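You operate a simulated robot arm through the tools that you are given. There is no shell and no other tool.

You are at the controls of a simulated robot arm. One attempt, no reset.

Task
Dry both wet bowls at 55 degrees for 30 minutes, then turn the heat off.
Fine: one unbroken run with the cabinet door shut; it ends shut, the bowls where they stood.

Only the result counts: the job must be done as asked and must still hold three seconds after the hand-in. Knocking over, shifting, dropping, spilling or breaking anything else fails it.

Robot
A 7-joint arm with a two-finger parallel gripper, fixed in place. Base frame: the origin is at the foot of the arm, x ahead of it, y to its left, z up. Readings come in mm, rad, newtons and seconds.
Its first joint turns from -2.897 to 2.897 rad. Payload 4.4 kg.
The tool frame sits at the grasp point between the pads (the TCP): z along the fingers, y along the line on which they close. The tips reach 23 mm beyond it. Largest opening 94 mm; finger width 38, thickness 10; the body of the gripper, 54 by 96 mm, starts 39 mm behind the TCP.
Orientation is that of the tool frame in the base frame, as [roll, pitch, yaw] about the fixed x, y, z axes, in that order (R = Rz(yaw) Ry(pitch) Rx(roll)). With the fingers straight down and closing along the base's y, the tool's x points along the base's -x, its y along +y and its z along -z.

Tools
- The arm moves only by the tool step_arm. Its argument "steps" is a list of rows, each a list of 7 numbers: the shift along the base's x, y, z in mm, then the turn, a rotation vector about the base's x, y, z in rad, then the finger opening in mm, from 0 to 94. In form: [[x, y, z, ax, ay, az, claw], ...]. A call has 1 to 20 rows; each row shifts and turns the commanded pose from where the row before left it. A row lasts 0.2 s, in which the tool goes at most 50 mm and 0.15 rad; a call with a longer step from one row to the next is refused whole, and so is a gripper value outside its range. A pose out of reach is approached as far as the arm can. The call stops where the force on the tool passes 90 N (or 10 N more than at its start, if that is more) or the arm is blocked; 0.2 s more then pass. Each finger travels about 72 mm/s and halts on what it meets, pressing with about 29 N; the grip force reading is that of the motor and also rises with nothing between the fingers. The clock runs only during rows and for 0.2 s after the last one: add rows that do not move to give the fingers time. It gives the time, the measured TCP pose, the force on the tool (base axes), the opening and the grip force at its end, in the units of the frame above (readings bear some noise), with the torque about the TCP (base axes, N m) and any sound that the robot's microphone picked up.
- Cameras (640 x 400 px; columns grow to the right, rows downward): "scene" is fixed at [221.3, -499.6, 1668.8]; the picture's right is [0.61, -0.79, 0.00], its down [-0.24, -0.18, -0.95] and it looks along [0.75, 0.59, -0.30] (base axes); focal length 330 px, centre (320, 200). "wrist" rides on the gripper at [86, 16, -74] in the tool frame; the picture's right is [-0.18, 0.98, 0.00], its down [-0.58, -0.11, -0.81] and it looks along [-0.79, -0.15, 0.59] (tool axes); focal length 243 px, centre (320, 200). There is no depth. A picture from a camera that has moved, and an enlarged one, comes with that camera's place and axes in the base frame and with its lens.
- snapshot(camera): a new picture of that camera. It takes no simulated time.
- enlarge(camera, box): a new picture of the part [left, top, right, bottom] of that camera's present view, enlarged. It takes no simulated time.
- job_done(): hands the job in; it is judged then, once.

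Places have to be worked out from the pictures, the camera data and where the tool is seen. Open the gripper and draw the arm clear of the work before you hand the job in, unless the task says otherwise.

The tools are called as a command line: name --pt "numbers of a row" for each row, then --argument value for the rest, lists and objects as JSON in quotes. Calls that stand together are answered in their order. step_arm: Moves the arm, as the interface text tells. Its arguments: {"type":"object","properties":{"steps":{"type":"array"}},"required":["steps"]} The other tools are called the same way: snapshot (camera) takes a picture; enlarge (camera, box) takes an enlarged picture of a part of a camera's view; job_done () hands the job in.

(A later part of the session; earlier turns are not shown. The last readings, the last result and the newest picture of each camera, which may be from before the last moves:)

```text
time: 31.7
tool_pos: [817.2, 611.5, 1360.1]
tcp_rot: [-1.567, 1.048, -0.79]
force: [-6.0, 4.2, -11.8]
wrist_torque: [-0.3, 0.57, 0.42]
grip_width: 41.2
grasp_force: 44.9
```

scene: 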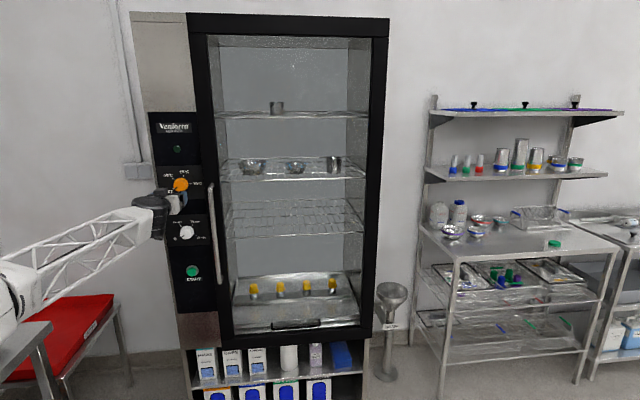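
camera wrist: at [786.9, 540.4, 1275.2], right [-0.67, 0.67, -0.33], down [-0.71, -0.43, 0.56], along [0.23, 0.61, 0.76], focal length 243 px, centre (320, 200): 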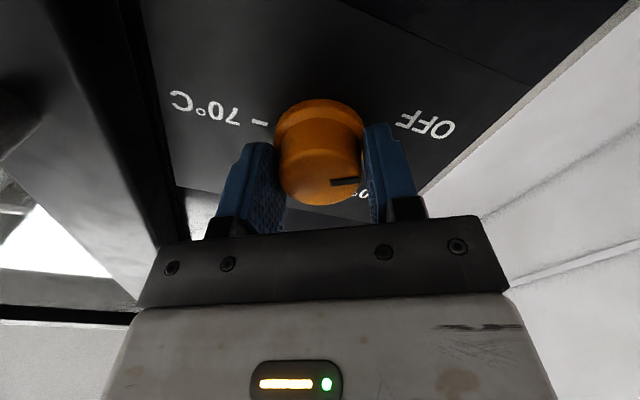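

Side forces are gone and the grip is solid. I start the clockwise turn with one radian and watch the readings.

step_arm --pt "0 0 0 0.0707 0.0707 0 0" --pt "0 0 0 0.0707 0.0707 0 0" --pt "0 0 0 0.0707 0.0707 0 0" --pt "0 0 0 0.0707 0.0707 0 0" --pt "0 0 0 0.0707 0.0707 0 0" --pt "0 0 0 0.0707 0.0707 0 0" --pt "0 0 0 0.0707 0.0707 0 0" --pt "0 0 0 0.0707 0.0707 0 0" --pt "0 0 0 0.0707 0.0707 0 0" --pt "0 0 0 0.0707 0.0707 0 0" --pt "0 0 0 0 0 0 0"

snapshot --camera "wrist"

enlarge --camera "scene" --box '[140, 130, 240, 230]'

```text
time: 34.1
tool_pos: [816.1, 613.2, 1359.2]
tcp_rot: [1.576, 1.092, 2.357]
force: [32.3, 1.4, 2.2]
wrist_torque: [0.01, -0.04, -0.53]
grip_width: 41.0
grasp_force: 44.6
```

```text
taken
camera wrist: at [726.6, 599.0, 1289.2], right [-0.55, 0.56, 0.62], down [-0.32, -0.83, 0.47], along [0.77, 0.06, 0.63], focal length 243 px, centre (320, 200)
```

wrist: 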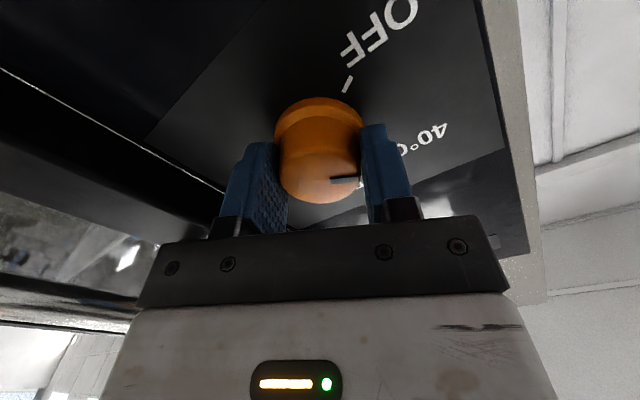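

```text
4.00 times, centred on (190, 180) of scene
camera zoom: at [221.3, -499.6, 1668.8], right [0.61, -0.79, 0.0], down [-0.24, -0.18, -0.95], along [0.75, 0.59, -0.3], focal length 1322 px, centre (840, 280)
```

zoom: 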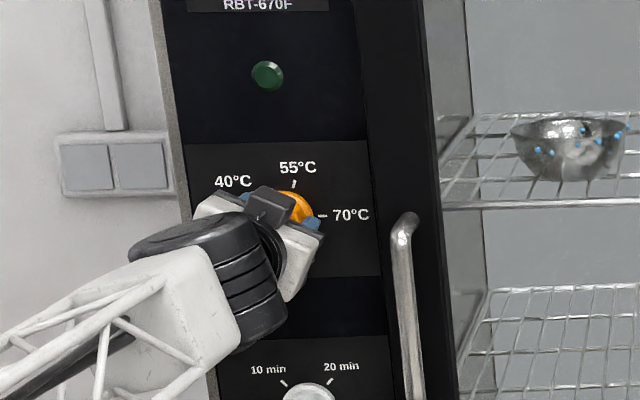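

The pointer rotates with the fingers, no slip. I continue another 1.2 rad with a 1 mm centring correction.

step_arm --pt "1.2 0 0 0.0707 0.0707 0 0" --pt "0 0 0 0.0707 0.0707 0 0" --pt "0 0 0 0.0707 0.0707 0 0" --pt "0 0 0 0.0707 0.0707 0 0" --pt "0 0 0 0.0707 0.0707 0 0" --pt "0 0 0 0.0707 0.0707 0 0" --pt "0 0 0 0.0707 0.0707 0 0" --pt "0 0 0 0.0707 0.0707 0 0" --pt "0 0 0 0.0707 0.0707 0 0" --pt "0 0 0 0.0707 0.0707 0 0" --pt "0 0 0 0.0707 0.0707 0 0" --pt "0 0 0 0.0707 0.0707 0 0" --pt "0 0 0 0 0 0 0"

snapshot --camera "wrist"

enlarge --camera "scene" --box '[140, 130, 240, 230]'

```text
time: 35.6
tool_pos: [817.2, 613.6, 1358.8]
tcp_rot: [1.577, 0.441, 2.357]
force: [-34.7, -32.3, -8.9]
wrist_torque: [0.36, -0.36, 0.57]
grip_width: 41.4
grasp_force: 45.3
stopped in row 7: the force on the tool passed its limit at 91 N (the readings are from after the stop); the commanded pose is now the measured one
```

```text
taken
camera wrist: at [705.0, 621.0, 1336.7], right [-0.18, 0.18, 0.97], down [-0.17, -0.97, 0.15], along [0.97, -0.13, 0.2], focal length 243 px, centre (320, 200)
```

wrist: 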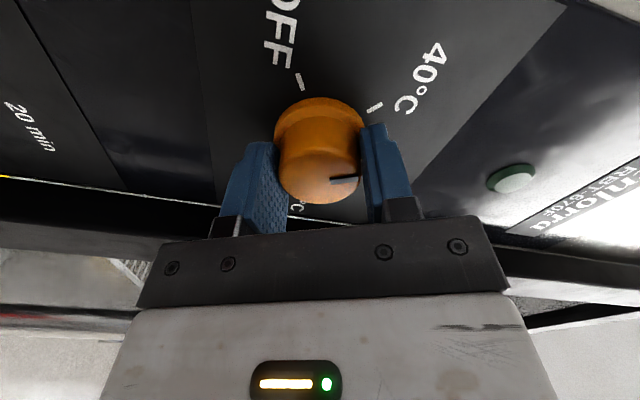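

```text
4.00 times, centred on (190, 180) of scene
camera zoom: at [221.3, -499.6, 1668.8], right [0.61, -0.79, 0.0], down [-0.24, -0.18, -0.95], along [0.75, 0.59, -0.3], focal length 1322 px, centre (840, 280)
```

zoom: 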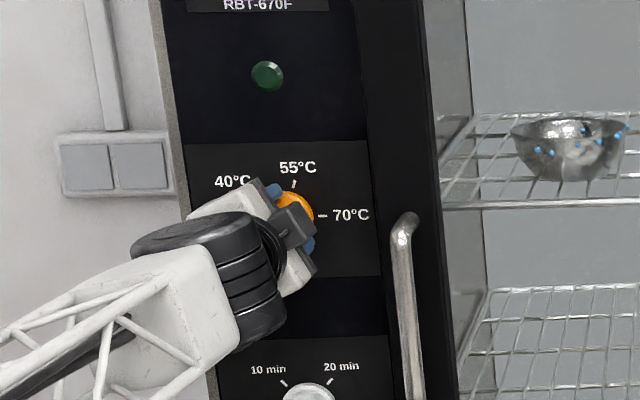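

The knob has turned about 95° and now points between 40 and 55 °C; axial force stopped the move. I'll back the command off a mm along the axis and let it settle before the last 45°.

step_arm --pt "-1 -1 0 0 0 0 0" --pt "0 0 0 0 0 0 0"

```text
time: 36.2
tool_pos: [817.8, 612.6, 1359.3]
tcp_rot: [1.577, 0.444, 2.357]
force: [19.2, 21.5, 8.4]
wrist_torque: [0.12, -0.11, 0.04]
grip_width: 41.0
grasp_force: 44.8
```

The axial force flipped to a mild pull, so the axial play is under a millimetre. I go forward 0.5 mm and keep turning in smaller batches.

step_arm --pt "0.4 0.4 0 0.0566 0.0566 0 0" --pt "0 0 0 0.0566 0.0566 0 0" --pt "0 0 0 0.0566 0.0566 0 0" --pt "0 0 0 0.0566 0.0566 0 0" --pt "0 0 0 0 0 0 0"

snapshot --camera "wrist"

```text
time: 37.4
tool_pos: [815.5, 612.3, 1360.3]
tcp_rot: [1.578, 0.123, 2.356]
force: [-14.9, -4.0, 9.4]
wrist_torque: [0.15, -0.17, 0.53]
grip_width: 41.5
grasp_force: 45.3
```

```text
taken
camera wrist: at [702.9, 622.5, 1364.7], right [0.05, -0.04, 1.0], down [-0.15, -0.99, -0.03], along [0.99, -0.15, -0.05], focal length 243 px, centre (320, 200)
```

wrist: 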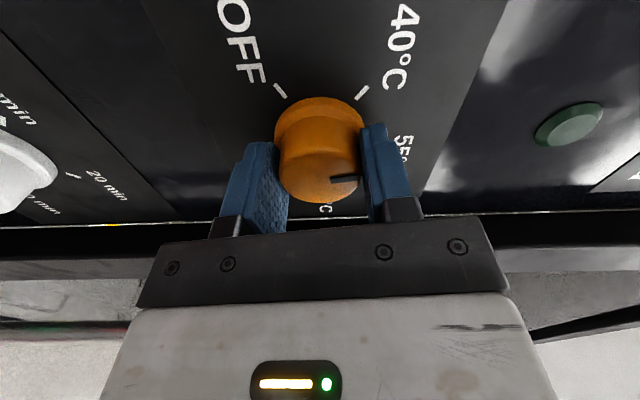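

About 113° done; 55 °C is roughly another 25° on. Continuing in small steps.

step_arm --pt "0 0 0 0.0566 0.0566 0 0" --pt "0 0 0 0.0566 0.0566 0 0" --pt "0 0 0 0.0566 0.0566 0 0" --pt "0 0 0 0.0566 0.0566 0 0" --pt "0 0 0 0 0 0 0"

snapshot --camera "wrist"

enlarge --camera "scene" --box '[160, 150, 220, 210]'

```text
time: 38.6
tool_pos: [817.2, 612.3, 1360.4]
tcp_rot: [1.575, -0.199, 2.36]
force: [-48.2, -38.4, 2.2]
wrist_torque: [0.5, -0.48, 0.08]
grip_width: 41.2
grasp_force: 44.9
```

```text
taken
camera wrist: at [707.7, 618.2, 1392.1], right [0.27, -0.26, 0.93], down [-0.18, -0.96, -0.22], along [0.95, -0.11, -0.3], focal length 243 px, centre (320, 200)
```

wrist: 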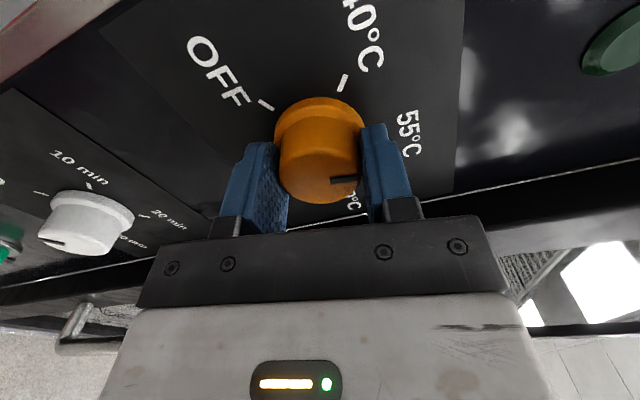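

```text
6.67 times, centred on (190, 180) of scene
camera zoom: at [221.3, -499.6, 1668.8], right [0.61, -0.79, 0.0], down [-0.24, -0.18, -0.95], along [0.75, 0.59, -0.3], focal length 2202 px, centre (1187, 333)
```

zoom: 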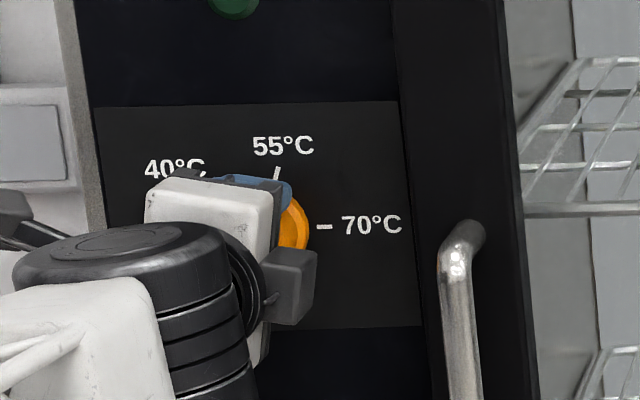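

By the tick fit, OFF is at -120° and 55 °C at +20°; the pointer is now near +11°. I add the last ~9.5° while easing 0.7 mm back along the axis.

step_arm --pt "-0.5 -0.5 0 0 0 0 0" --pt "0 0 0 0.0587 0.0587 0 0" --pt "0 0 0 0.0587 0.0587 0 0" --pt "0 0 0 0 0 0 0"

snapshot --camera "wrist"

```text
time: 39.6
tool_pos: [815.8, 613.2, 1360.5]
tcp_rot: [1.575, -0.366, 2.358]
force: [27.9, 18.1, 26.7]
wrist_torque: [0.34, -0.3, -0.1]
grip_width: 41.1
grasp_force: 45.3
```

```text
taken
camera wrist: at [711.5, 612.6, 1405.1], right [0.37, -0.37, 0.85], down [-0.21, -0.93, -0.31], along [0.9, -0.07, -0.42], focal length 243 px, centre (320, 200)
```

wrist: 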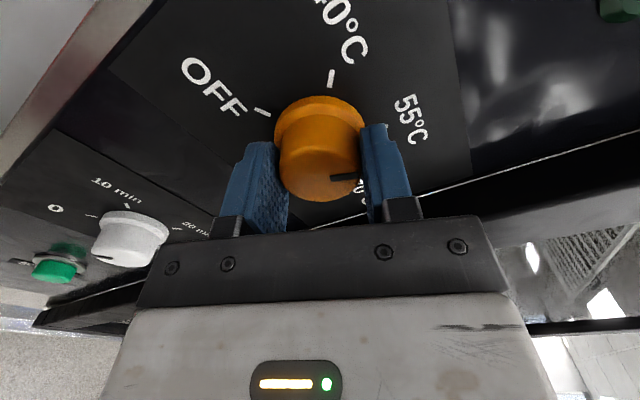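

The hand has turned 141°, so the pointer should sit at 55 °C. I release and back off along the axis to look.

step_arm --pt "0 0 0 0 0 0 80" --pt "0 0 0 0 0 0 80" --pt "0 0 0 0 0 0 80" --pt "-14 -14 0 0 0 0 80" --pt "-14 -14 0 0 0 0 80" --pt "-14 -14 0 0 0 0 80" --pt "-14 -14 0 0 0 0 80" --pt "0 0 0 0 0 0 80"

snapshot --camera "wrist"

enlarge --camera "scene" --box '[160, 150, 220, 210]'

```text
time: 41.4
tool_pos: [760.8, 555.7, 1359.8]
tcp_rot: [1.577, -0.362, 2.357]
force: [-0.7, -0.6, 0.2]
wrist_torque: [-0.03, -0.03, 0.0]
grip_width: 79.9
grasp_force: 0.0
```

```text
taken
camera wrist: at [655.2, 556.3, 1403.8], right [0.37, -0.36, 0.85], down [-0.21, -0.93, -0.3], along [0.9, -0.07, -0.42], focal length 243 px, centre (320, 200)
```

wrist: 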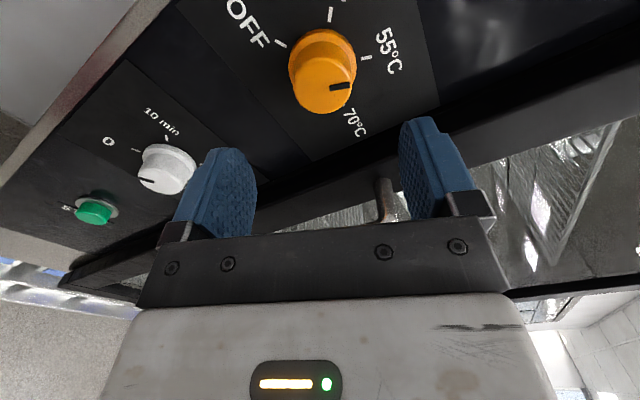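

```text
6.67 times, centred on (190, 180) of scene
camera zoom: at [221.3, -499.6, 1668.8], right [0.61, -0.79, 0.0], down [-0.24, -0.18, -0.95], along [0.75, 0.59, -0.3], focal length 2202 px, centre (1187, 333)
```

zoom: 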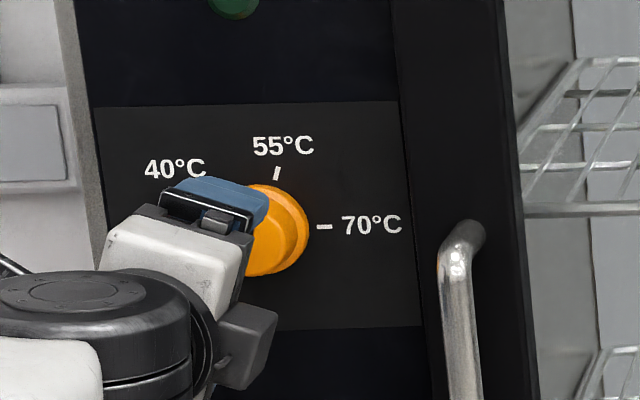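

The pointer appears to line up with the 55 °C tick; I enlarge to verify.

enlarge --camera "wrist" --box '[250, 0, 410, 140]'

enlarge --camera "wrist" --box '[50, 90, 230, 240]'

```text
2.86 times, centred on (330, 70) of wrist
camera zoom: at [655.2, 556.3, 1403.8], right [0.37, -0.36, 0.85], down [-0.21, -0.93, -0.3], along [0.9, -0.07, -0.42], focal length 693 px, centre (291, 571)
```

zoom: 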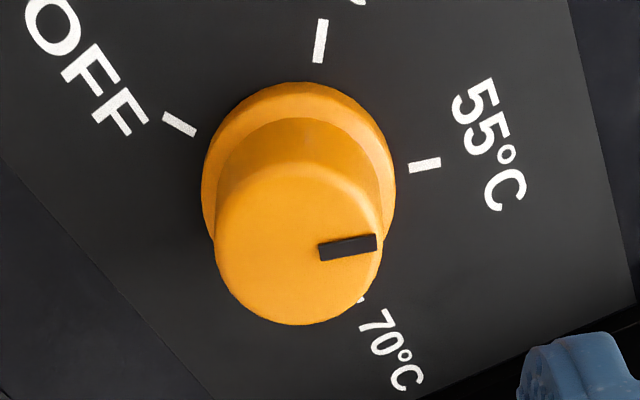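

```text
2.67 times, centred on (140, 165) of wrist
camera zoom: at [655.2, 556.3, 1403.8], right [0.37, -0.36, 0.85], down [-0.21, -0.93, -0.3], along [0.9, -0.07, -0.42], focal length 647 px, centre (800, 293)
```

zoom: 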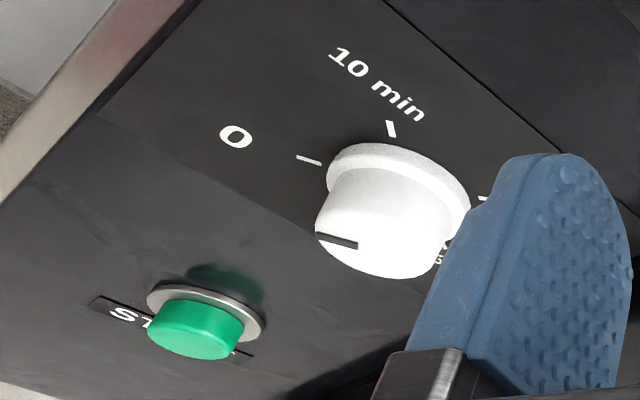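

The pointer is exactly parallel with the 55 °C tick – good. Next is the white timer at z≈1166; I lower the hand there while turning it back so the camera ends up below, away from the door handle.

step_arm --pt "-1 -1 -13 -0.0996 -0.0996 0 80" --pt "-1 -1 -13 -0.0996 -0.0996 0 80" --pt "-1 -1 -13 -0.0996 -0.0996 0 80" --pt "-1 -1 -13 -0.0996 -0.0996 0 80" --pt "-1 -1 -13 -0.0996 -0.0996 0 80" --pt "-1 -1 -13 -0.0996 -0.0996 0 80" --pt "-1 -1 -13 -0.0996 -0.0996 0 80" --pt "-1 -1 -13 -0.0996 -0.0996 0 80" --pt "-1 -1 -13 -0.0996 -0.0996 0 80" --pt "-1 -1 -13 -0.0996 -0.0996 0 80" --pt "-1 -1 -13 -0.0996 -0.0996 0 80" --pt "-1 -1 -13 -0.0996 -0.0996 0 80" --pt "-1 -1 -13 -0.0996 -0.0996 0 80" --pt "-1 -1 -13 -0.0996 -0.0996 0 80" --pt "-1 -1 -12 -0.0996 -0.0996 0 80" --pt "0 0 0 0 0 0 80"

snapshot --camera "wrist"

snapshot --camera "scene"

```text
time: 44.8
tool_pos: [745.6, 541.3, 1165.3]
tcp_rot: [-1.57, 1.389, -0.789]
force: [0.4, -0.3, 0.8]
wrist_torque: [0.01, 0.04, 0.02]
grip_width: 80.0
grasp_force: 0.0
```

```text
taken
camera wrist: at [694.3, 489.8, 1076.5], right [-0.7, 0.71, 0.0], down [-0.57, -0.57, 0.59], along [0.42, 0.41, 0.81], focal length 243 px, centre (320, 200)
```

wrist: 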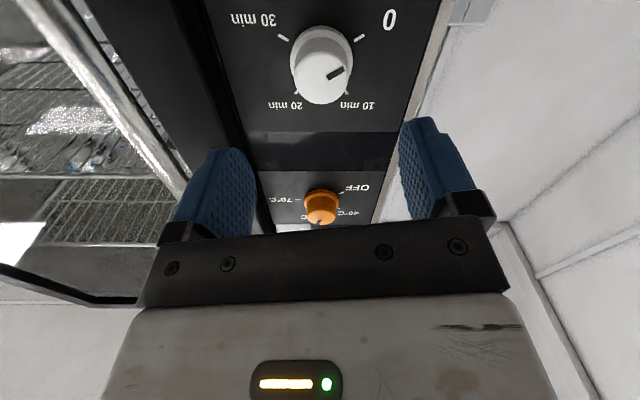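

```text
taken
```

scene: 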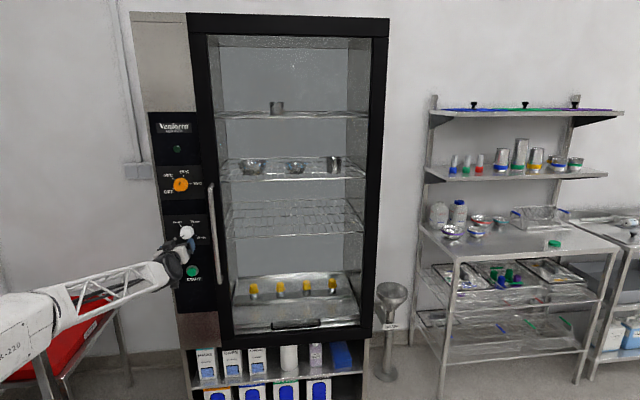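

The timer points at 0 and the dial is straight ahead. I enlarge it to read the tick angles.

enlarge --camera "wrist" --box '[220, 0, 420, 130]'

enlarge --camera "scene" --box '[150, 160, 230, 210]'

```text
3.08 times, centred on (320, 65) of wrist
camera zoom: at [694.3, 489.8, 1076.5], right [-0.7, 0.71, 0.0], down [-0.57, -0.57, 0.59], along [0.42, 0.41, 0.81], focal length 746 px, centre (320, 615)
```

zoom: 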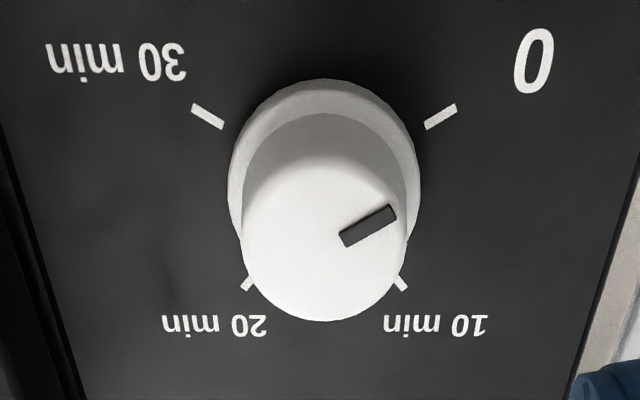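

```text
8.00 times, centred on (190, 185) of scene
camera zoom: at [221.3, -499.6, 1668.8], right [0.61, -0.79, 0.0], down [-0.24, -0.18, -0.95], along [0.75, 0.59, -0.3], focal length 2643 px, centre (1360, 320)
```

zoom: 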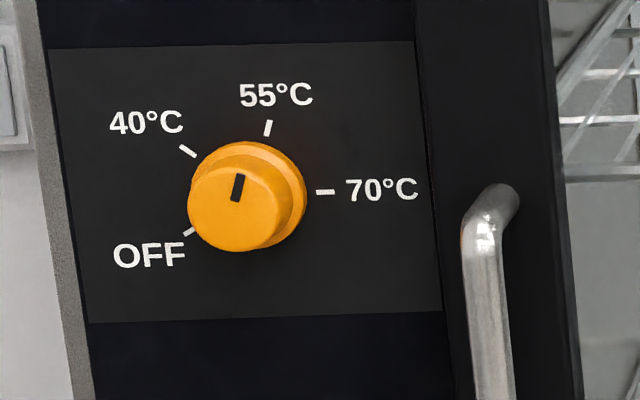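

The orange knob reads exactly 55 °C from the scene camera too. The timer ticks are symmetric (0 at -120°, 30 min at +120°), so it needs 240° clockwise; I advance the open fingers around it.

step_arm --pt "10 10 2.5 0 0 0 80" --pt "10 10 0 0 0 0 80" --pt "10 10 0 0 0 0 80" --pt "10 10 0 0 0 0 80" --pt "10 10 0 0 0 0 80" --pt "8 8 0 0 0 0 80" --pt "7 7 0 0 0 0 80" --pt "7 7 0 0 0 0 80" --pt "0 0 0 0 0 0 80"

snapshot --camera "wrist"

```text
time: 46.8
tool_pos: [816.8, 613.0, 1168.7]
tcp_rot: [-1.571, 1.391, -0.789]
force: [-0.9, -0.9, 0.0]
wrist_torque: [0.03, 0.03, 0.01]
grip_width: 79.9
grasp_force: 0.0
```

```text
taken
camera wrist: at [764.6, 561.4, 1079.5], right [-0.7, 0.71, 0.01], down [-0.57, -0.57, 0.59], along [0.42, 0.41, 0.81], focal length 243 px, centre (320, 200)
```

wrist: 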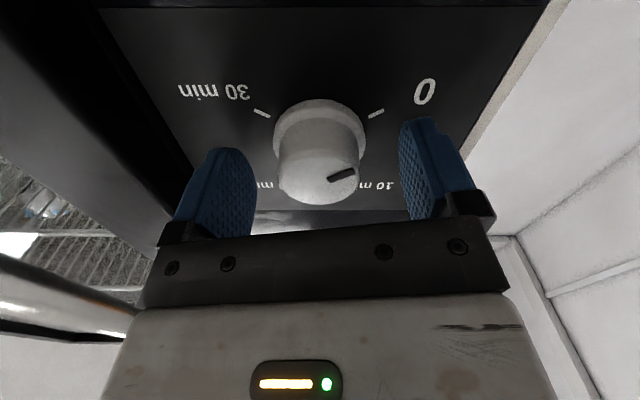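

The knob sits centred between the fingers, as with the orange one. I grip it.

step_arm --pt "0 0 0 0 0 0 0" --pt "0 0 0 0 0 0 0" --pt "0 0 0 0 0 0 0" --pt "0 0 0 0 0 0 0"

```text
time: 47.8
tool_pos: [817.7, 612.3, 1168.5]
tcp_rot: [-1.569, 1.391, -0.79]
force: [13.2, -3.4, 1.8]
wrist_torque: [0.02, 0.06, -0.25]
grip_width: 41.3
grasp_force: 44.9
```

A clean, nearly force-free grip. I turn 60° clockwise first.

step_arm --pt "0 0 0 0.074 0.074 0 0" --pt "0 0 0 0.074 0.074 0 0" --pt "0 0 0 0.074 0.074 0 0" --pt "0 0 0 0.074 0.074 0 0" --pt "0 0 0 0.074 0.074 0 0" --pt "0 0 0 0.074 0.074 0 0" --pt "0 0 0 0.074 0.074 0 0" --pt "0 0 0 0.074 0.074 0 0" --pt "0 0 0 0.074 0.074 0 0" --pt "0 0 0 0.074 0.074 0 0" --pt "0 0 0 0 0 0 0"

snapshot --camera "wrist"

```text
time: 50.2
tool_pos: [817.4, 613.8, 1168.9]
tcp_rot: [1.574, 0.703, 2.359]
force: [-61.9, -49.6, 14.9]
wrist_torque: [0.89, -0.92, 0.95]
grip_width: 41.5
grasp_force: 44.8
```

```text
taken
camera wrist: at [710.8, 615.2, 1124.7], right [-0.35, 0.35, 0.87], down [-0.21, -0.93, 0.29], along [0.91, -0.08, 0.4], focal length 243 px, centre (320, 200)
```

wrist: 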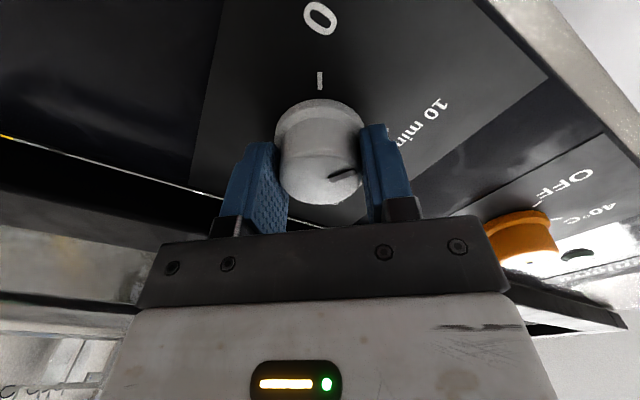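

The pointer follows (now at about -60°), with some axial force building up. I ease back 1.2 mm and turn another 60°.

step_arm --pt "-0.9 -0.9 0 0 0 0 0" --pt "0 0 0 0.0617 0.0617 0 0" --pt "0 0 0 0.0617 0.0617 0 0" --pt "0 0 0 0.0617 0.0617 0 0" --pt "0 0 0 0.0617 0.0617 0 0" --pt "0 0 0 0.0617 0.0617 0 0" --pt "0 0 0 0.0617 0.0617 0 0" --pt "0 0 0 0 0 0 0"

```text
time: 52.0
tool_pos: [815.7, 613.0, 1170.3]
tcp_rot: [1.575, 0.179, 2.358]
force: [-4.5, 27.9, 39.2]
wrist_torque: [0.5, -0.55, 0.84]
grip_width: 41.1
grasp_force: 45.2
```

The knob has turned 90°. I correct the centring slightly (up 0.8 mm) and turn another 30°.

step_arm --pt "-0.3 0.3 0.8 0 0 0 0" --pt "0 0 0 0.0617 0.0617 0 0" --pt "0 0 0 0.0617 0.0617 0 0" --pt "0 0 0 0.0617 0.0617 0 0" --pt "0 0 0 0.0617 0.0617 0 0" --pt "0 0 0 0.0617 0.0617 0 0" --pt "0 0 0 0.0617 0.0617 0 0" --pt "0 0 0 0 0 0 0"

snapshot --camera "wrist"

```text
time: 53.8
tool_pos: [816.3, 611.6, 1170.5]
tcp_rot: [1.574, -0.344, 2.358]
force: [-10.9, -3.9, 41.5]
wrist_torque: [0.48, -0.6, -0.35]
grip_width: 41.0
grasp_force: 45.0
```

```text
taken
camera wrist: at [710.7, 614.2, 1213.9], right [0.36, -0.35, 0.86], down [-0.21, -0.93, -0.3], along [0.91, -0.07, -0.41], focal length 243 px, centre (320, 200)
```

wrist: 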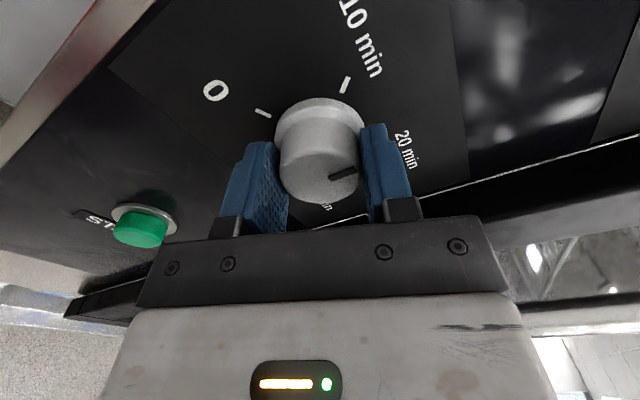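

The pointer is now straight up (half-way, 120° done). I release, turn the open hand back 120° around the knob, then check.

step_arm --pt "0 0 0 0 0 0 80" --pt "0 0 0 0 0 0 80" --pt "0 0 0 0 0 0 80" --pt "0 0 0 -0.0988 -0.0988 0 80" --pt "0 0 0 -0.0988 -0.0988 0 80" --pt "0 0 0 -0.0988 -0.0988 0 80" --pt "0 0 0 -0.0988 -0.0988 0 80" --pt "0 0 0 -0.0988 -0.0988 0 80" --pt "0 0 0 -0.0988 -0.0988 0 80" --pt "0 0 0 -0.0988 -0.0988 0 80" --pt "0 0 0 -0.0988 -0.0988 0 80" --pt "0 0 0 -0.0988 -0.0988 0 80" --pt "0 0 0 -0.0988 -0.0988 0 80" --pt "0 0 0 -0.0988 -0.0988 0 80" --pt "0 0 0 -0.0988 -0.0988 0 80" --pt "0 0 0 -0.0988 -0.0988 0 80" --pt "0 0 0 -0.0988 -0.0988 0 80" --pt "0 0 0 -0.0988 -0.0988 0 80" --pt "0 0 0 0 0 0 80"

snapshot --camera "wrist"

```text
time: 57.8
tool_pos: [816.0, 612.5, 1168.7]
tcp_rot: [-1.571, 1.39, -0.791]
force: [0.5, 0.1, -0.1]
wrist_torque: [0.04, -0.02, 0.01]
grip_width: 80.0
grasp_force: 0.1
```

```text
taken
camera wrist: at [763.6, 561.2, 1079.2], right [-0.7, 0.71, 0.0], down [-0.57, -0.57, 0.59], along [0.42, 0.41, 0.81], focal length 243 px, centre (320, 200)
```

wrist: 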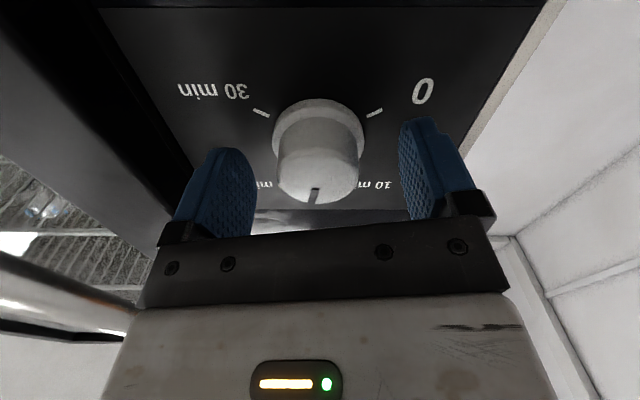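

The timer held its place (pointer straight up, between 10 and 20). I grip again and turn the first 60° of the remaining 120°.

step_arm --pt "0 0 0 0 0 0 0" --pt "0 0 0 0 0 0 0" --pt "0 0 0 0 0 0 0" --pt "0 0 0 0 0 0 0" --pt "0 0 0 0.074 0.074 0 0" --pt "0 0 0 0.074 0.074 0 0" --pt "-0.3 -0.3 0 0.074 0.074 0 0" --pt "0 0 0 0.074 0.074 0 0" --pt "0 0 0 0.074 0.074 0 0" --pt "-0.3 -0.3 0 0.074 0.074 0 0" --pt "0 0 0 0.074 0.074 0 0" --pt "0 0 0 0.074 0.074 0 0" --pt "0 0 0 0.074 0.074 0 0" --pt "0 0 0 0.074 0.074 0 0" --pt "0 0 0 0 0 0 0"

snapshot --camera "wrist"

```text
time: 61.0
tool_pos: [814.7, 612.1, 1169.1]
tcp_rot: [1.576, 0.703, 2.357]
force: [29.7, 10.3, 9.1]
wrist_torque: [0.19, -0.16, -0.33]
grip_width: 41.3
grasp_force: 44.6
```

```text
taken
camera wrist: at [709.4, 614.4, 1124.5], right [-0.35, 0.35, 0.87], down [-0.21, -0.93, 0.3], along [0.91, -0.08, 0.4], focal length 243 px, centre (320, 200)
```

wrist: 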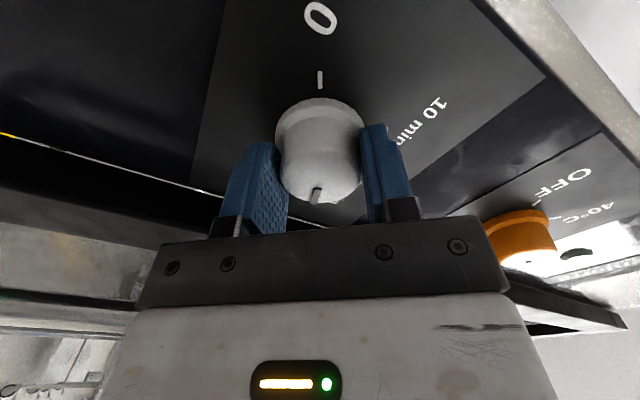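

The knob turns with the hand and forces are mild. I continue the remaining 60°, in two halves.

step_arm --pt "0.2 0 0 0.0617 0.0617 0 0" --pt "0 0 0 0.0617 0.0617 0 0" --pt "0 0 0.4 0.0617 0.0617 0 0" --pt "0 0 0 0.0617 0.0617 0 0" --pt "0 0 0.4 0.0617 0.0617 0 0" --pt "0 0 0 0.0617 0.0617 0 0" --pt "0 0 0 0 0 0 0"

```text
time: 62.6
tool_pos: [816.0, 612.8, 1169.4]
tcp_rot: [1.577, 0.179, 2.358]
force: [-10.7, 7.0, 9.1]
wrist_torque: [0.2, -0.21, 0.48]
grip_width: 41.2
grasp_force: 45.2
```

Forces are small; the last 30° follows.

step_arm --pt "0 0 0 0.0617 0.0617 0 0" --pt "0 0 0 0.0617 0.0617 0 0" --pt "0 0 0 0.0617 0.0617 0 0" --pt "0 0 0 0.0617 0.0617 0 0" --pt "0 0 0 0.0617 0.0617 0 0" --pt "0 0 0 0.0617 0.0617 0 0" --pt "0 0 0 0 0 0 0"

snapshot --camera "wrist"

```text
time: 64.2
tool_pos: [816.8, 610.6, 1170.2]
tcp_rot: [1.575, -0.347, 2.356]
force: [21.3, 3.8, 10.4]
wrist_torque: [-0.28, -0.3, -0.13]
grip_width: 41.2
grasp_force: 45.3
```

```text
taken
camera wrist: at [711.1, 612.9, 1213.6], right [0.36, -0.35, 0.86], down [-0.21, -0.93, -0.3], along [0.91, -0.07, -0.41], focal length 243 px, centre (320, 200)
```

wrist: 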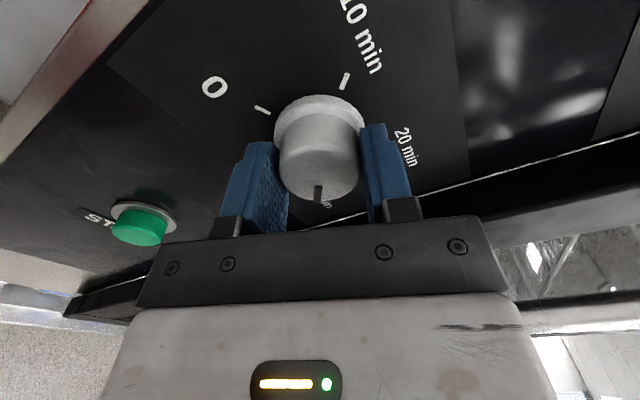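

The full 240° should be done. I release and back away to read the dial.

step_arm --pt "0 0 0 0 0 0 80" --pt "0 0 0 0 0 0 80" --pt "0 0 0 0 0 0 80" --pt "-15 -15 0 0 0 0 80" --pt "-15 -15 0 0 0 0 80" --pt "-15 -15 0 0 0 0 80" --pt "-15 -15 0 0 0 0 80" --pt "-12 -12 0 0 0 0 80" --pt "0 0 0 0 0 0 80"

snapshot --camera "wrist"

enlarge --camera "wrist" --box '[230, 0, 410, 140]'

enlarge --camera "scene" --box '[140, 100, 230, 300]'

```text
time: 66.2
tool_pos: [744.1, 539.8, 1168.0]
tcp_rot: [1.576, -0.345, 2.359]
force: [0.3, 0.7, 0.5]
wrist_torque: [0.0, 0.02, -0.02]
grip_width: 80.2
grasp_force: 0.1
```

```text
taken
camera wrist: at [637.4, 541.9, 1211.0], right [0.36, -0.35, 0.86], down [-0.21, -0.93, -0.29], along [0.91, -0.07, -0.41], focal length 243 px, centre (320, 200)
```

wrist: 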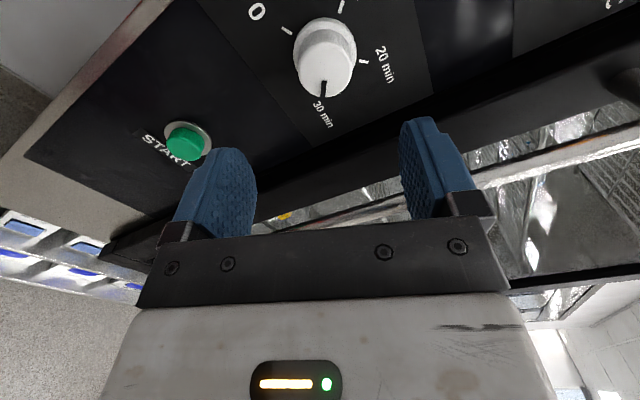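

```text
2.86 times, centred on (320, 70) of wrist
camera zoom: at [637.4, 541.9, 1211.0], right [0.36, -0.35, 0.86], down [-0.21, -0.93, -0.29], along [0.91, -0.07, -0.41], focal length 693 px, centre (320, 571)
```

zoom: 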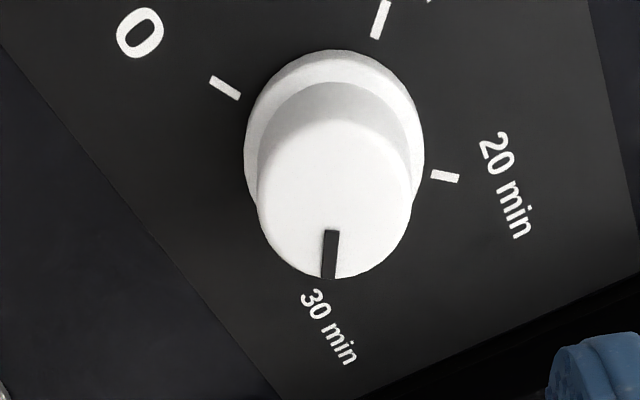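

```text
2.00 times, centred on (185, 200) of scene
camera zoom: at [221.3, -499.6, 1668.8], right [0.61, -0.79, 0.0], down [-0.24, -0.18, -0.95], along [0.75, 0.59, -0.3], focal length 661 px, centre (590, 200)
```

zoom: 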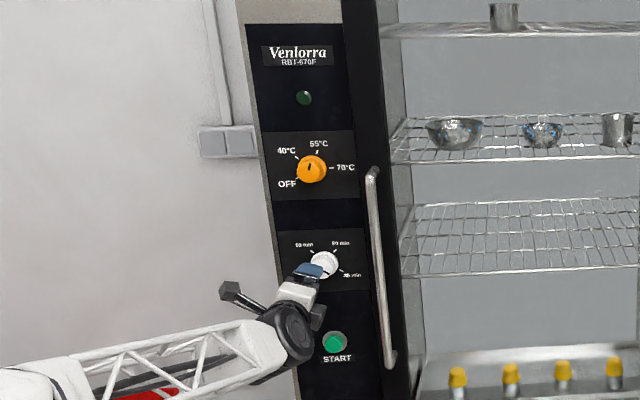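

The timer pointer sits at the 30 min mark and the orange one at 55 °C; the door is shut. Next is START, near q≈144, z≈1005; I close the fingers and lower the hand in front of it.

step_arm --pt "0 0 -20 0 0 0 40" --pt "0 0 -20 0 0 0 0" --pt "0 0 -20 0 0 0 0" --pt "0 0 -20 0 0 0 0" --pt "0 0 -20 0 0 0 0" --pt "0 0 -20 0 0 0 0" --pt "0 0 -20 0 0 0 0" --pt "0 0 -23 0 0 0 0" --pt "0 0 0 0 0 0 0"

snapshot --camera "wrist"

enlarge --camera "scene" --box '[140, 190, 230, 300]'

```text
time: 68.2
tool_pos: [744.6, 541.8, 1006.4]
tcp_rot: [1.578, -0.344, 2.357]
force: [-0.3, -0.7, 0.2]
wrist_torque: [0.02, -0.02, 0.0]
grip_width: 0.0
grasp_force: 28.6
```

```text
taken
camera wrist: at [639.6, 543.0, 1050.3], right [0.36, -0.35, 0.86], down [-0.21, -0.93, -0.29], along [0.91, -0.07, -0.41], focal length 243 px, centre (320, 200)
```

wrist: 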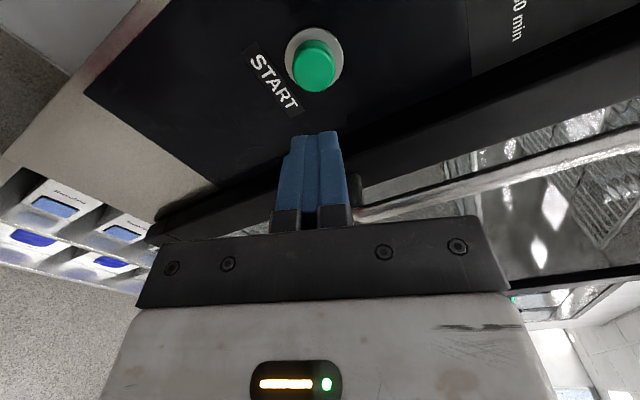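

```text
3.64 times, centred on (185, 245) of scene
camera zoom: at [221.3, -499.6, 1668.8], right [0.61, -0.79, 0.0], down [-0.24, -0.18, -0.95], along [0.75, 0.59, -0.3], focal length 1201 px, centre (811, 36)
```

zoom: 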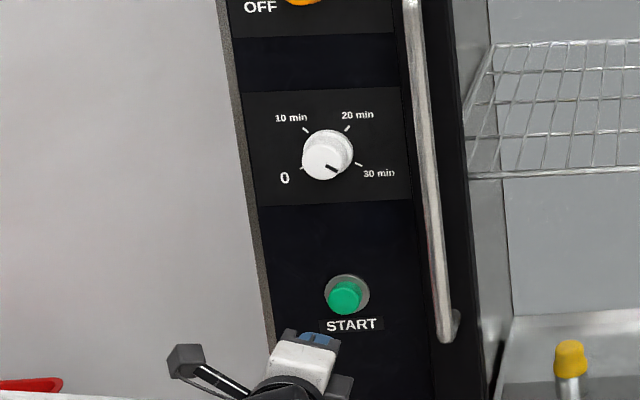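

From the scene camera the timer pointer lines up with the 30 min tick. The START button is centred near q≈145, z≈1002, with its face around depth 1020–1030; I approach and press gently.

step_arm --pt "11 9 -2.2 0 0 0 0" --pt "10 9 -2.2 0 0 0 0" --pt "10 10 0 0 0 0 0" --pt "10 10 0 0 0 0 0" --pt "10 10 0 0 0 0 0" --pt "5 5 0 0 0 0 0" --pt "0 0 0 0 0 0 0"

snapshot --camera "wrist"

enlarge --camera "scene" --box '[160, 240, 240, 300]'

```text
time: 69.8
tool_pos: [799.0, 593.6, 1003.3]
tcp_rot: [1.576, -0.344, 2.358]
force: [0.2, -0.5, -0.2]
wrist_torque: [0.01, 0.0, -0.06]
grip_width: 0.1
grasp_force: 28.8
```

```text
taken
camera wrist: at [694.6, 594.6, 1046.1], right [0.36, -0.35, 0.86], down [-0.21, -0.93, -0.29], along [0.91, -0.07, -0.41], focal length 243 px, centre (320, 200)
```

wrist: 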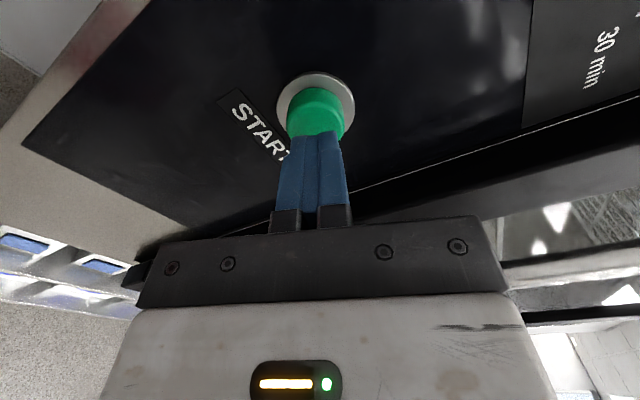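

```text
6.67 times, centred on (200, 270) of scene
camera zoom: at [221.3, -499.6, 1668.8], right [0.61, -0.79, 0.0], down [-0.24, -0.18, -0.95], along [0.75, 0.59, -0.3], focal length 2202 px, centre (1120, -267)
```

zoom: 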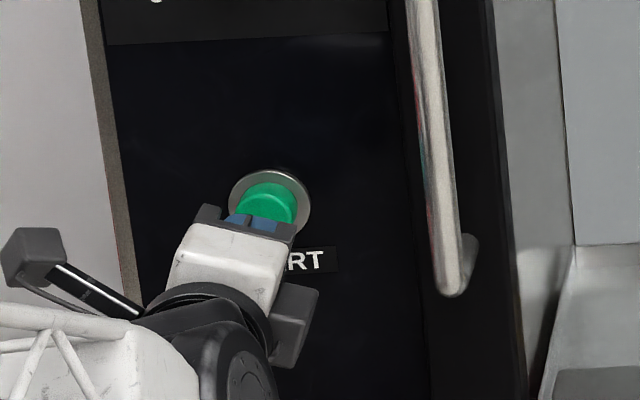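

Tips are lined up with the button a short way off. I press forward in ~3 mm steps, watching force and sound.

step_arm --pt "2 2 0 0 0 0 0" --pt "2 2 0 0 0 0 0" --pt "2 2 0 0 0 0 0" --pt "2 2 0 0 0 0 0" --pt "0 0 0 0 0 0 0"

snapshot --camera "wrist"

```text
time: 71.0
tool_pos: [808.4, 600.3, 1002.4]
tcp_rot: [1.577, -0.346, 2.358]
force: [0.3, -0.4, 0.2]
wrist_torque: [-0.04, 0.0, 0.01]
grip_width: 0.0
grasp_force: 28.9
```

```text
taken
camera wrist: at [703.2, 602.4, 1046.2], right [0.36, -0.35, 0.86], down [-0.21, -0.93, -0.29], along [0.91, -0.07, -0.41], focal length 243 px, centre (320, 200)
```

wrist: 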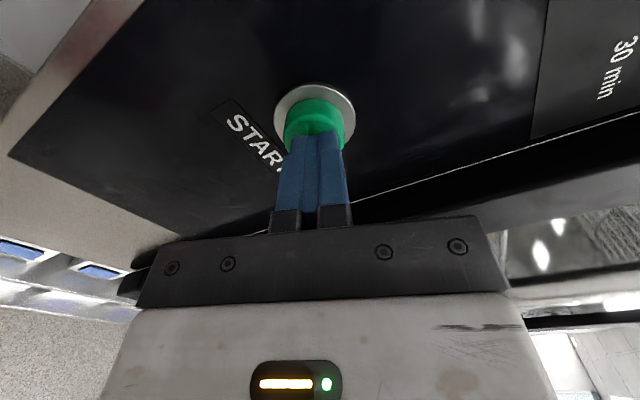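

Still no contact (force ~0). I keep pressing forward.

step_arm --pt "2 2 0 0 0 0 0" --pt "2 2 0 0 0 0 0" --pt "2 2 0 0 0 0 0" --pt "0 0 0 0 0 0 0"

snapshot --camera "wrist"

enlarge --camera "scene" --box '[150, 100, 230, 300]'

```text
time: 72.0
tool_pos: [815.1, 608.0, 1001.8]
tcp_rot: [1.576, -0.344, 2.356]
force: [-1.2, -3.9, 0.2]
wrist_torque: [-0.04, 0.02, -0.04]
grip_width: 0.1
grasp_force: 29.0
```

```text
taken
camera wrist: at [708.8, 608.5, 1045.3], right [0.36, -0.35, 0.86], down [-0.21, -0.93, -0.29], along [0.91, -0.07, -0.41], focal length 243 px, centre (320, 200)
```

wrist: 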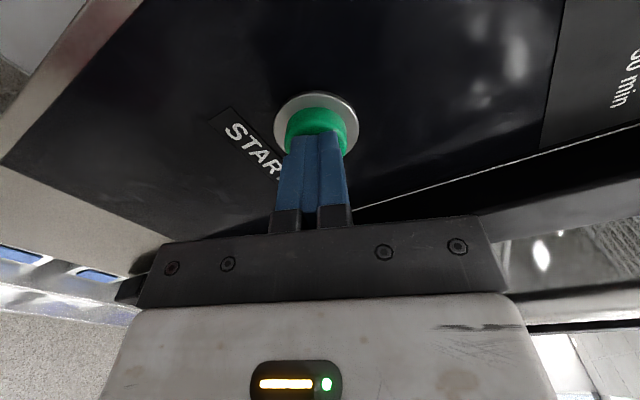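

```text
2.00 times, centred on (190, 200) of scene
camera zoom: at [221.3, -499.6, 1668.8], right [0.61, -0.79, 0.0], down [-0.24, -0.18, -0.95], along [0.75, 0.59, -0.3], focal length 661 px, centre (580, 200)
```

zoom: 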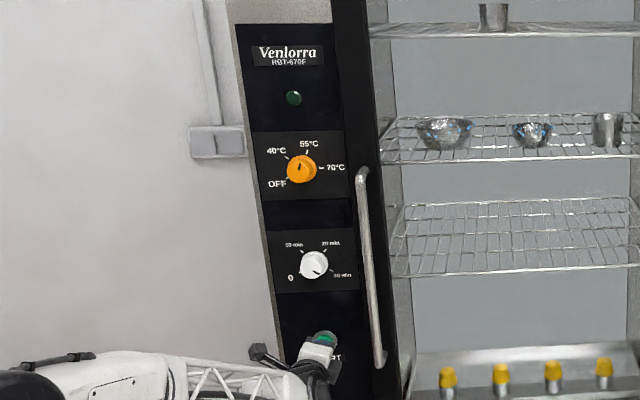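

Contact has just begun (about 4 N), at TCP depth ≈1006. I press a few more mm.

step_arm --pt "1.5 1.5 0 0 0 0 0" --pt "1.5 1.5 0 0 0 0 0" --pt "0 0 0 0 0 0 0"

enlarge --camera "scene" --box '[150, 100, 230, 300]'

```text
time: 72.8
tool_pos: [817.6, 610.6, 1002.4]
tcp_rot: [1.575, -0.343, 2.358]
force: [-10.4, -4.8, 0.2]
wrist_torque: [-0.04, 0.03, 0.13]
grip_width: 0.0
grasp_force: 29.8
heard: click
```

```text
2.00 times, centred on (190, 200) of scene
camera zoom: at [221.3, -499.6, 1668.8], right [0.61, -0.79, 0.0], down [-0.24, -0.18, -0.95], along [0.75, 0.59, -0.3], focal length 661 px, centre (580, 200)
```

zoom: 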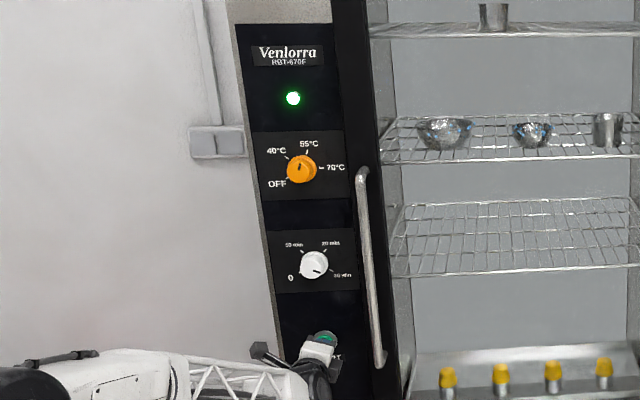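

A click, and the lamp is lit green: the run has started. I back straight off the button and then watch the timer.

step_arm --pt "-5 -5 0 0 0 0 0" --pt "-12 -12 0 0 0 0 0" --pt "-15 -15 0 0 0 0 0" --pt "-15 -15 0 0 0 0 0" --pt "-20 -20 0 0 0 0 0" --pt "-20 -20 0 0 0 0 0" --pt "0 0 0 0 0 0 0"

enlarge --camera "scene" --box '[150, 130, 230, 300]'

enlarge --camera "scene" --box '[150, 210, 230, 260]'

```text
time: 74.4
tool_pos: [731.2, 523.3, 1000.5]
tcp_rot: [1.576, -0.344, 2.357]
force: [0.1, -0.1, -0.1]
wrist_torque: [-0.01, -0.04, 0.06]
grip_width: 0.0
grasp_force: 29.7
```

```text
2.35 times, centred on (190, 215) of scene
camera zoom: at [221.3, -499.6, 1668.8], right [0.61, -0.79, 0.0], down [-0.24, -0.18, -0.95], along [0.75, 0.59, -0.3], focal length 777 px, centre (626, 165)
```

zoom: 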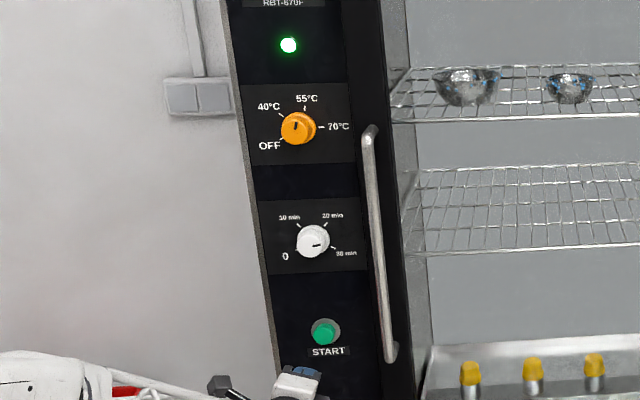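

```text
8.00 times, centred on (190, 235) of scene
camera zoom: at [221.3, -499.6, 1668.8], right [0.61, -0.79, 0.0], down [-0.24, -0.18, -0.95], along [0.75, 0.59, -0.3], focal length 2643 px, centre (1360, -80)
```

zoom: 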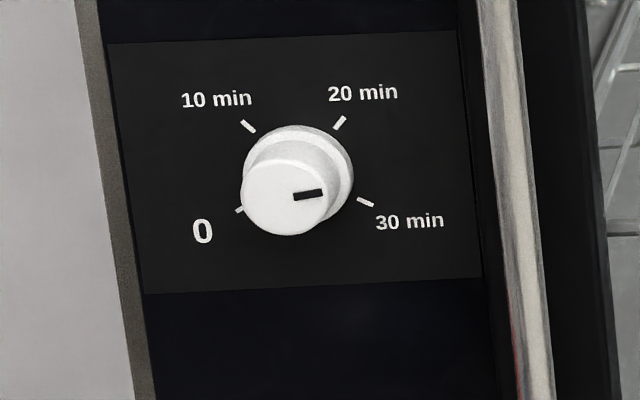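

The timer is visibly running down (already about 4 minutes of dial time gone), with the lamp on. Meanwhile I rise to stand in front of the orange knob, without touching it.

step_arm --pt "0 0 20 0 0 0 0" --pt "0 0 20 0 0 0 0" --pt "0 0 20 0 0 0 0" --pt "0 0 20 0 0 0 0" --pt "0 0 20 0 0 0 20" --pt "0 0 20 0 0 0 40" --pt "0 0 20 0 0 0 60" --pt "0 0 20 0 0 0 80" --pt "0 0 20 0 0 0 80" --pt "0 0 20 0 0 0 80" --pt "0 0 20 0 0 0 80" --pt "0 0 20 0 0 0 80" --pt "0 0 20 0 0 0 80" --pt "0 0 20 0 0 0 80" --pt "0 0 20 0 0 0 80" --pt "0 0 20 0 0 0 80" --pt "0 0 20 0 0 0 80" --pt "-1 1 18 0 0 0 80" --pt "0 0 0 0 0 0 80"

snapshot --camera "scene"

enlarge --camera "scene" --box '[150, 130, 230, 300]'

snapshot --camera "wrist"

```text
time: 78.4
tool_pos: [729.2, 525.4, 1360.3]
tcp_rot: [1.577, -0.345, 2.358]
force: [-0.1, 0.3, -0.6]
wrist_torque: [0.01, 0.02, 0.04]
grip_width: 80.1
grasp_force: 0.1
```

```text
taken
```

scene: 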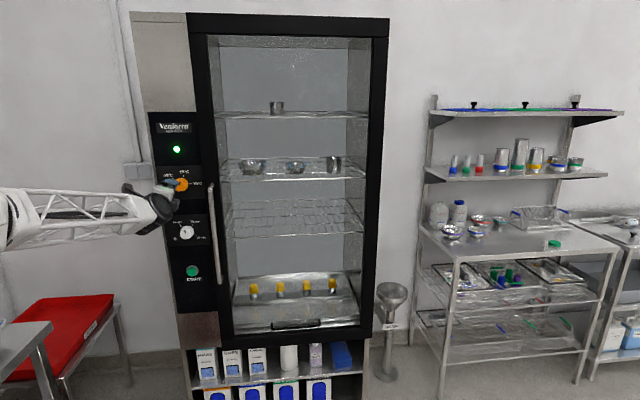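

```text
2.35 times, centred on (190, 215) of scene
camera zoom: at [221.3, -499.6, 1668.8], right [0.61, -0.79, 0.0], down [-0.24, -0.18, -0.95], along [0.75, 0.59, -0.3], focal length 777 px, centre (626, 165)
```

zoom: 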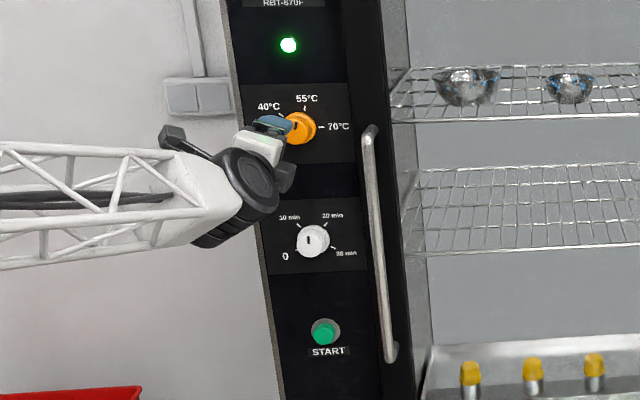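

```text
taken
camera wrist: at [624.2, 525.8, 1404.3], right [0.36, -0.35, 0.86], down [-0.21, -0.93, -0.29], along [0.91, -0.07, -0.41], focal length 243 px, centre (320, 200)
```

wrist: 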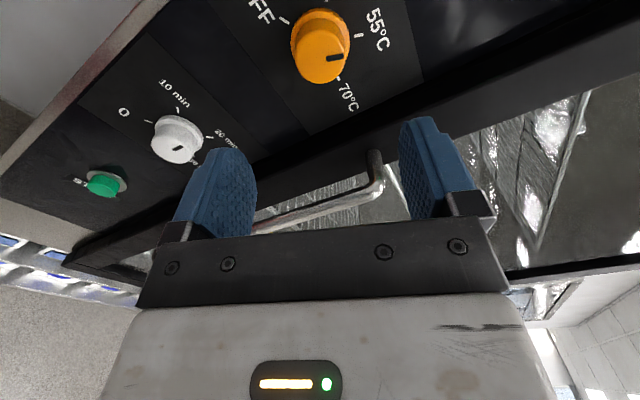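

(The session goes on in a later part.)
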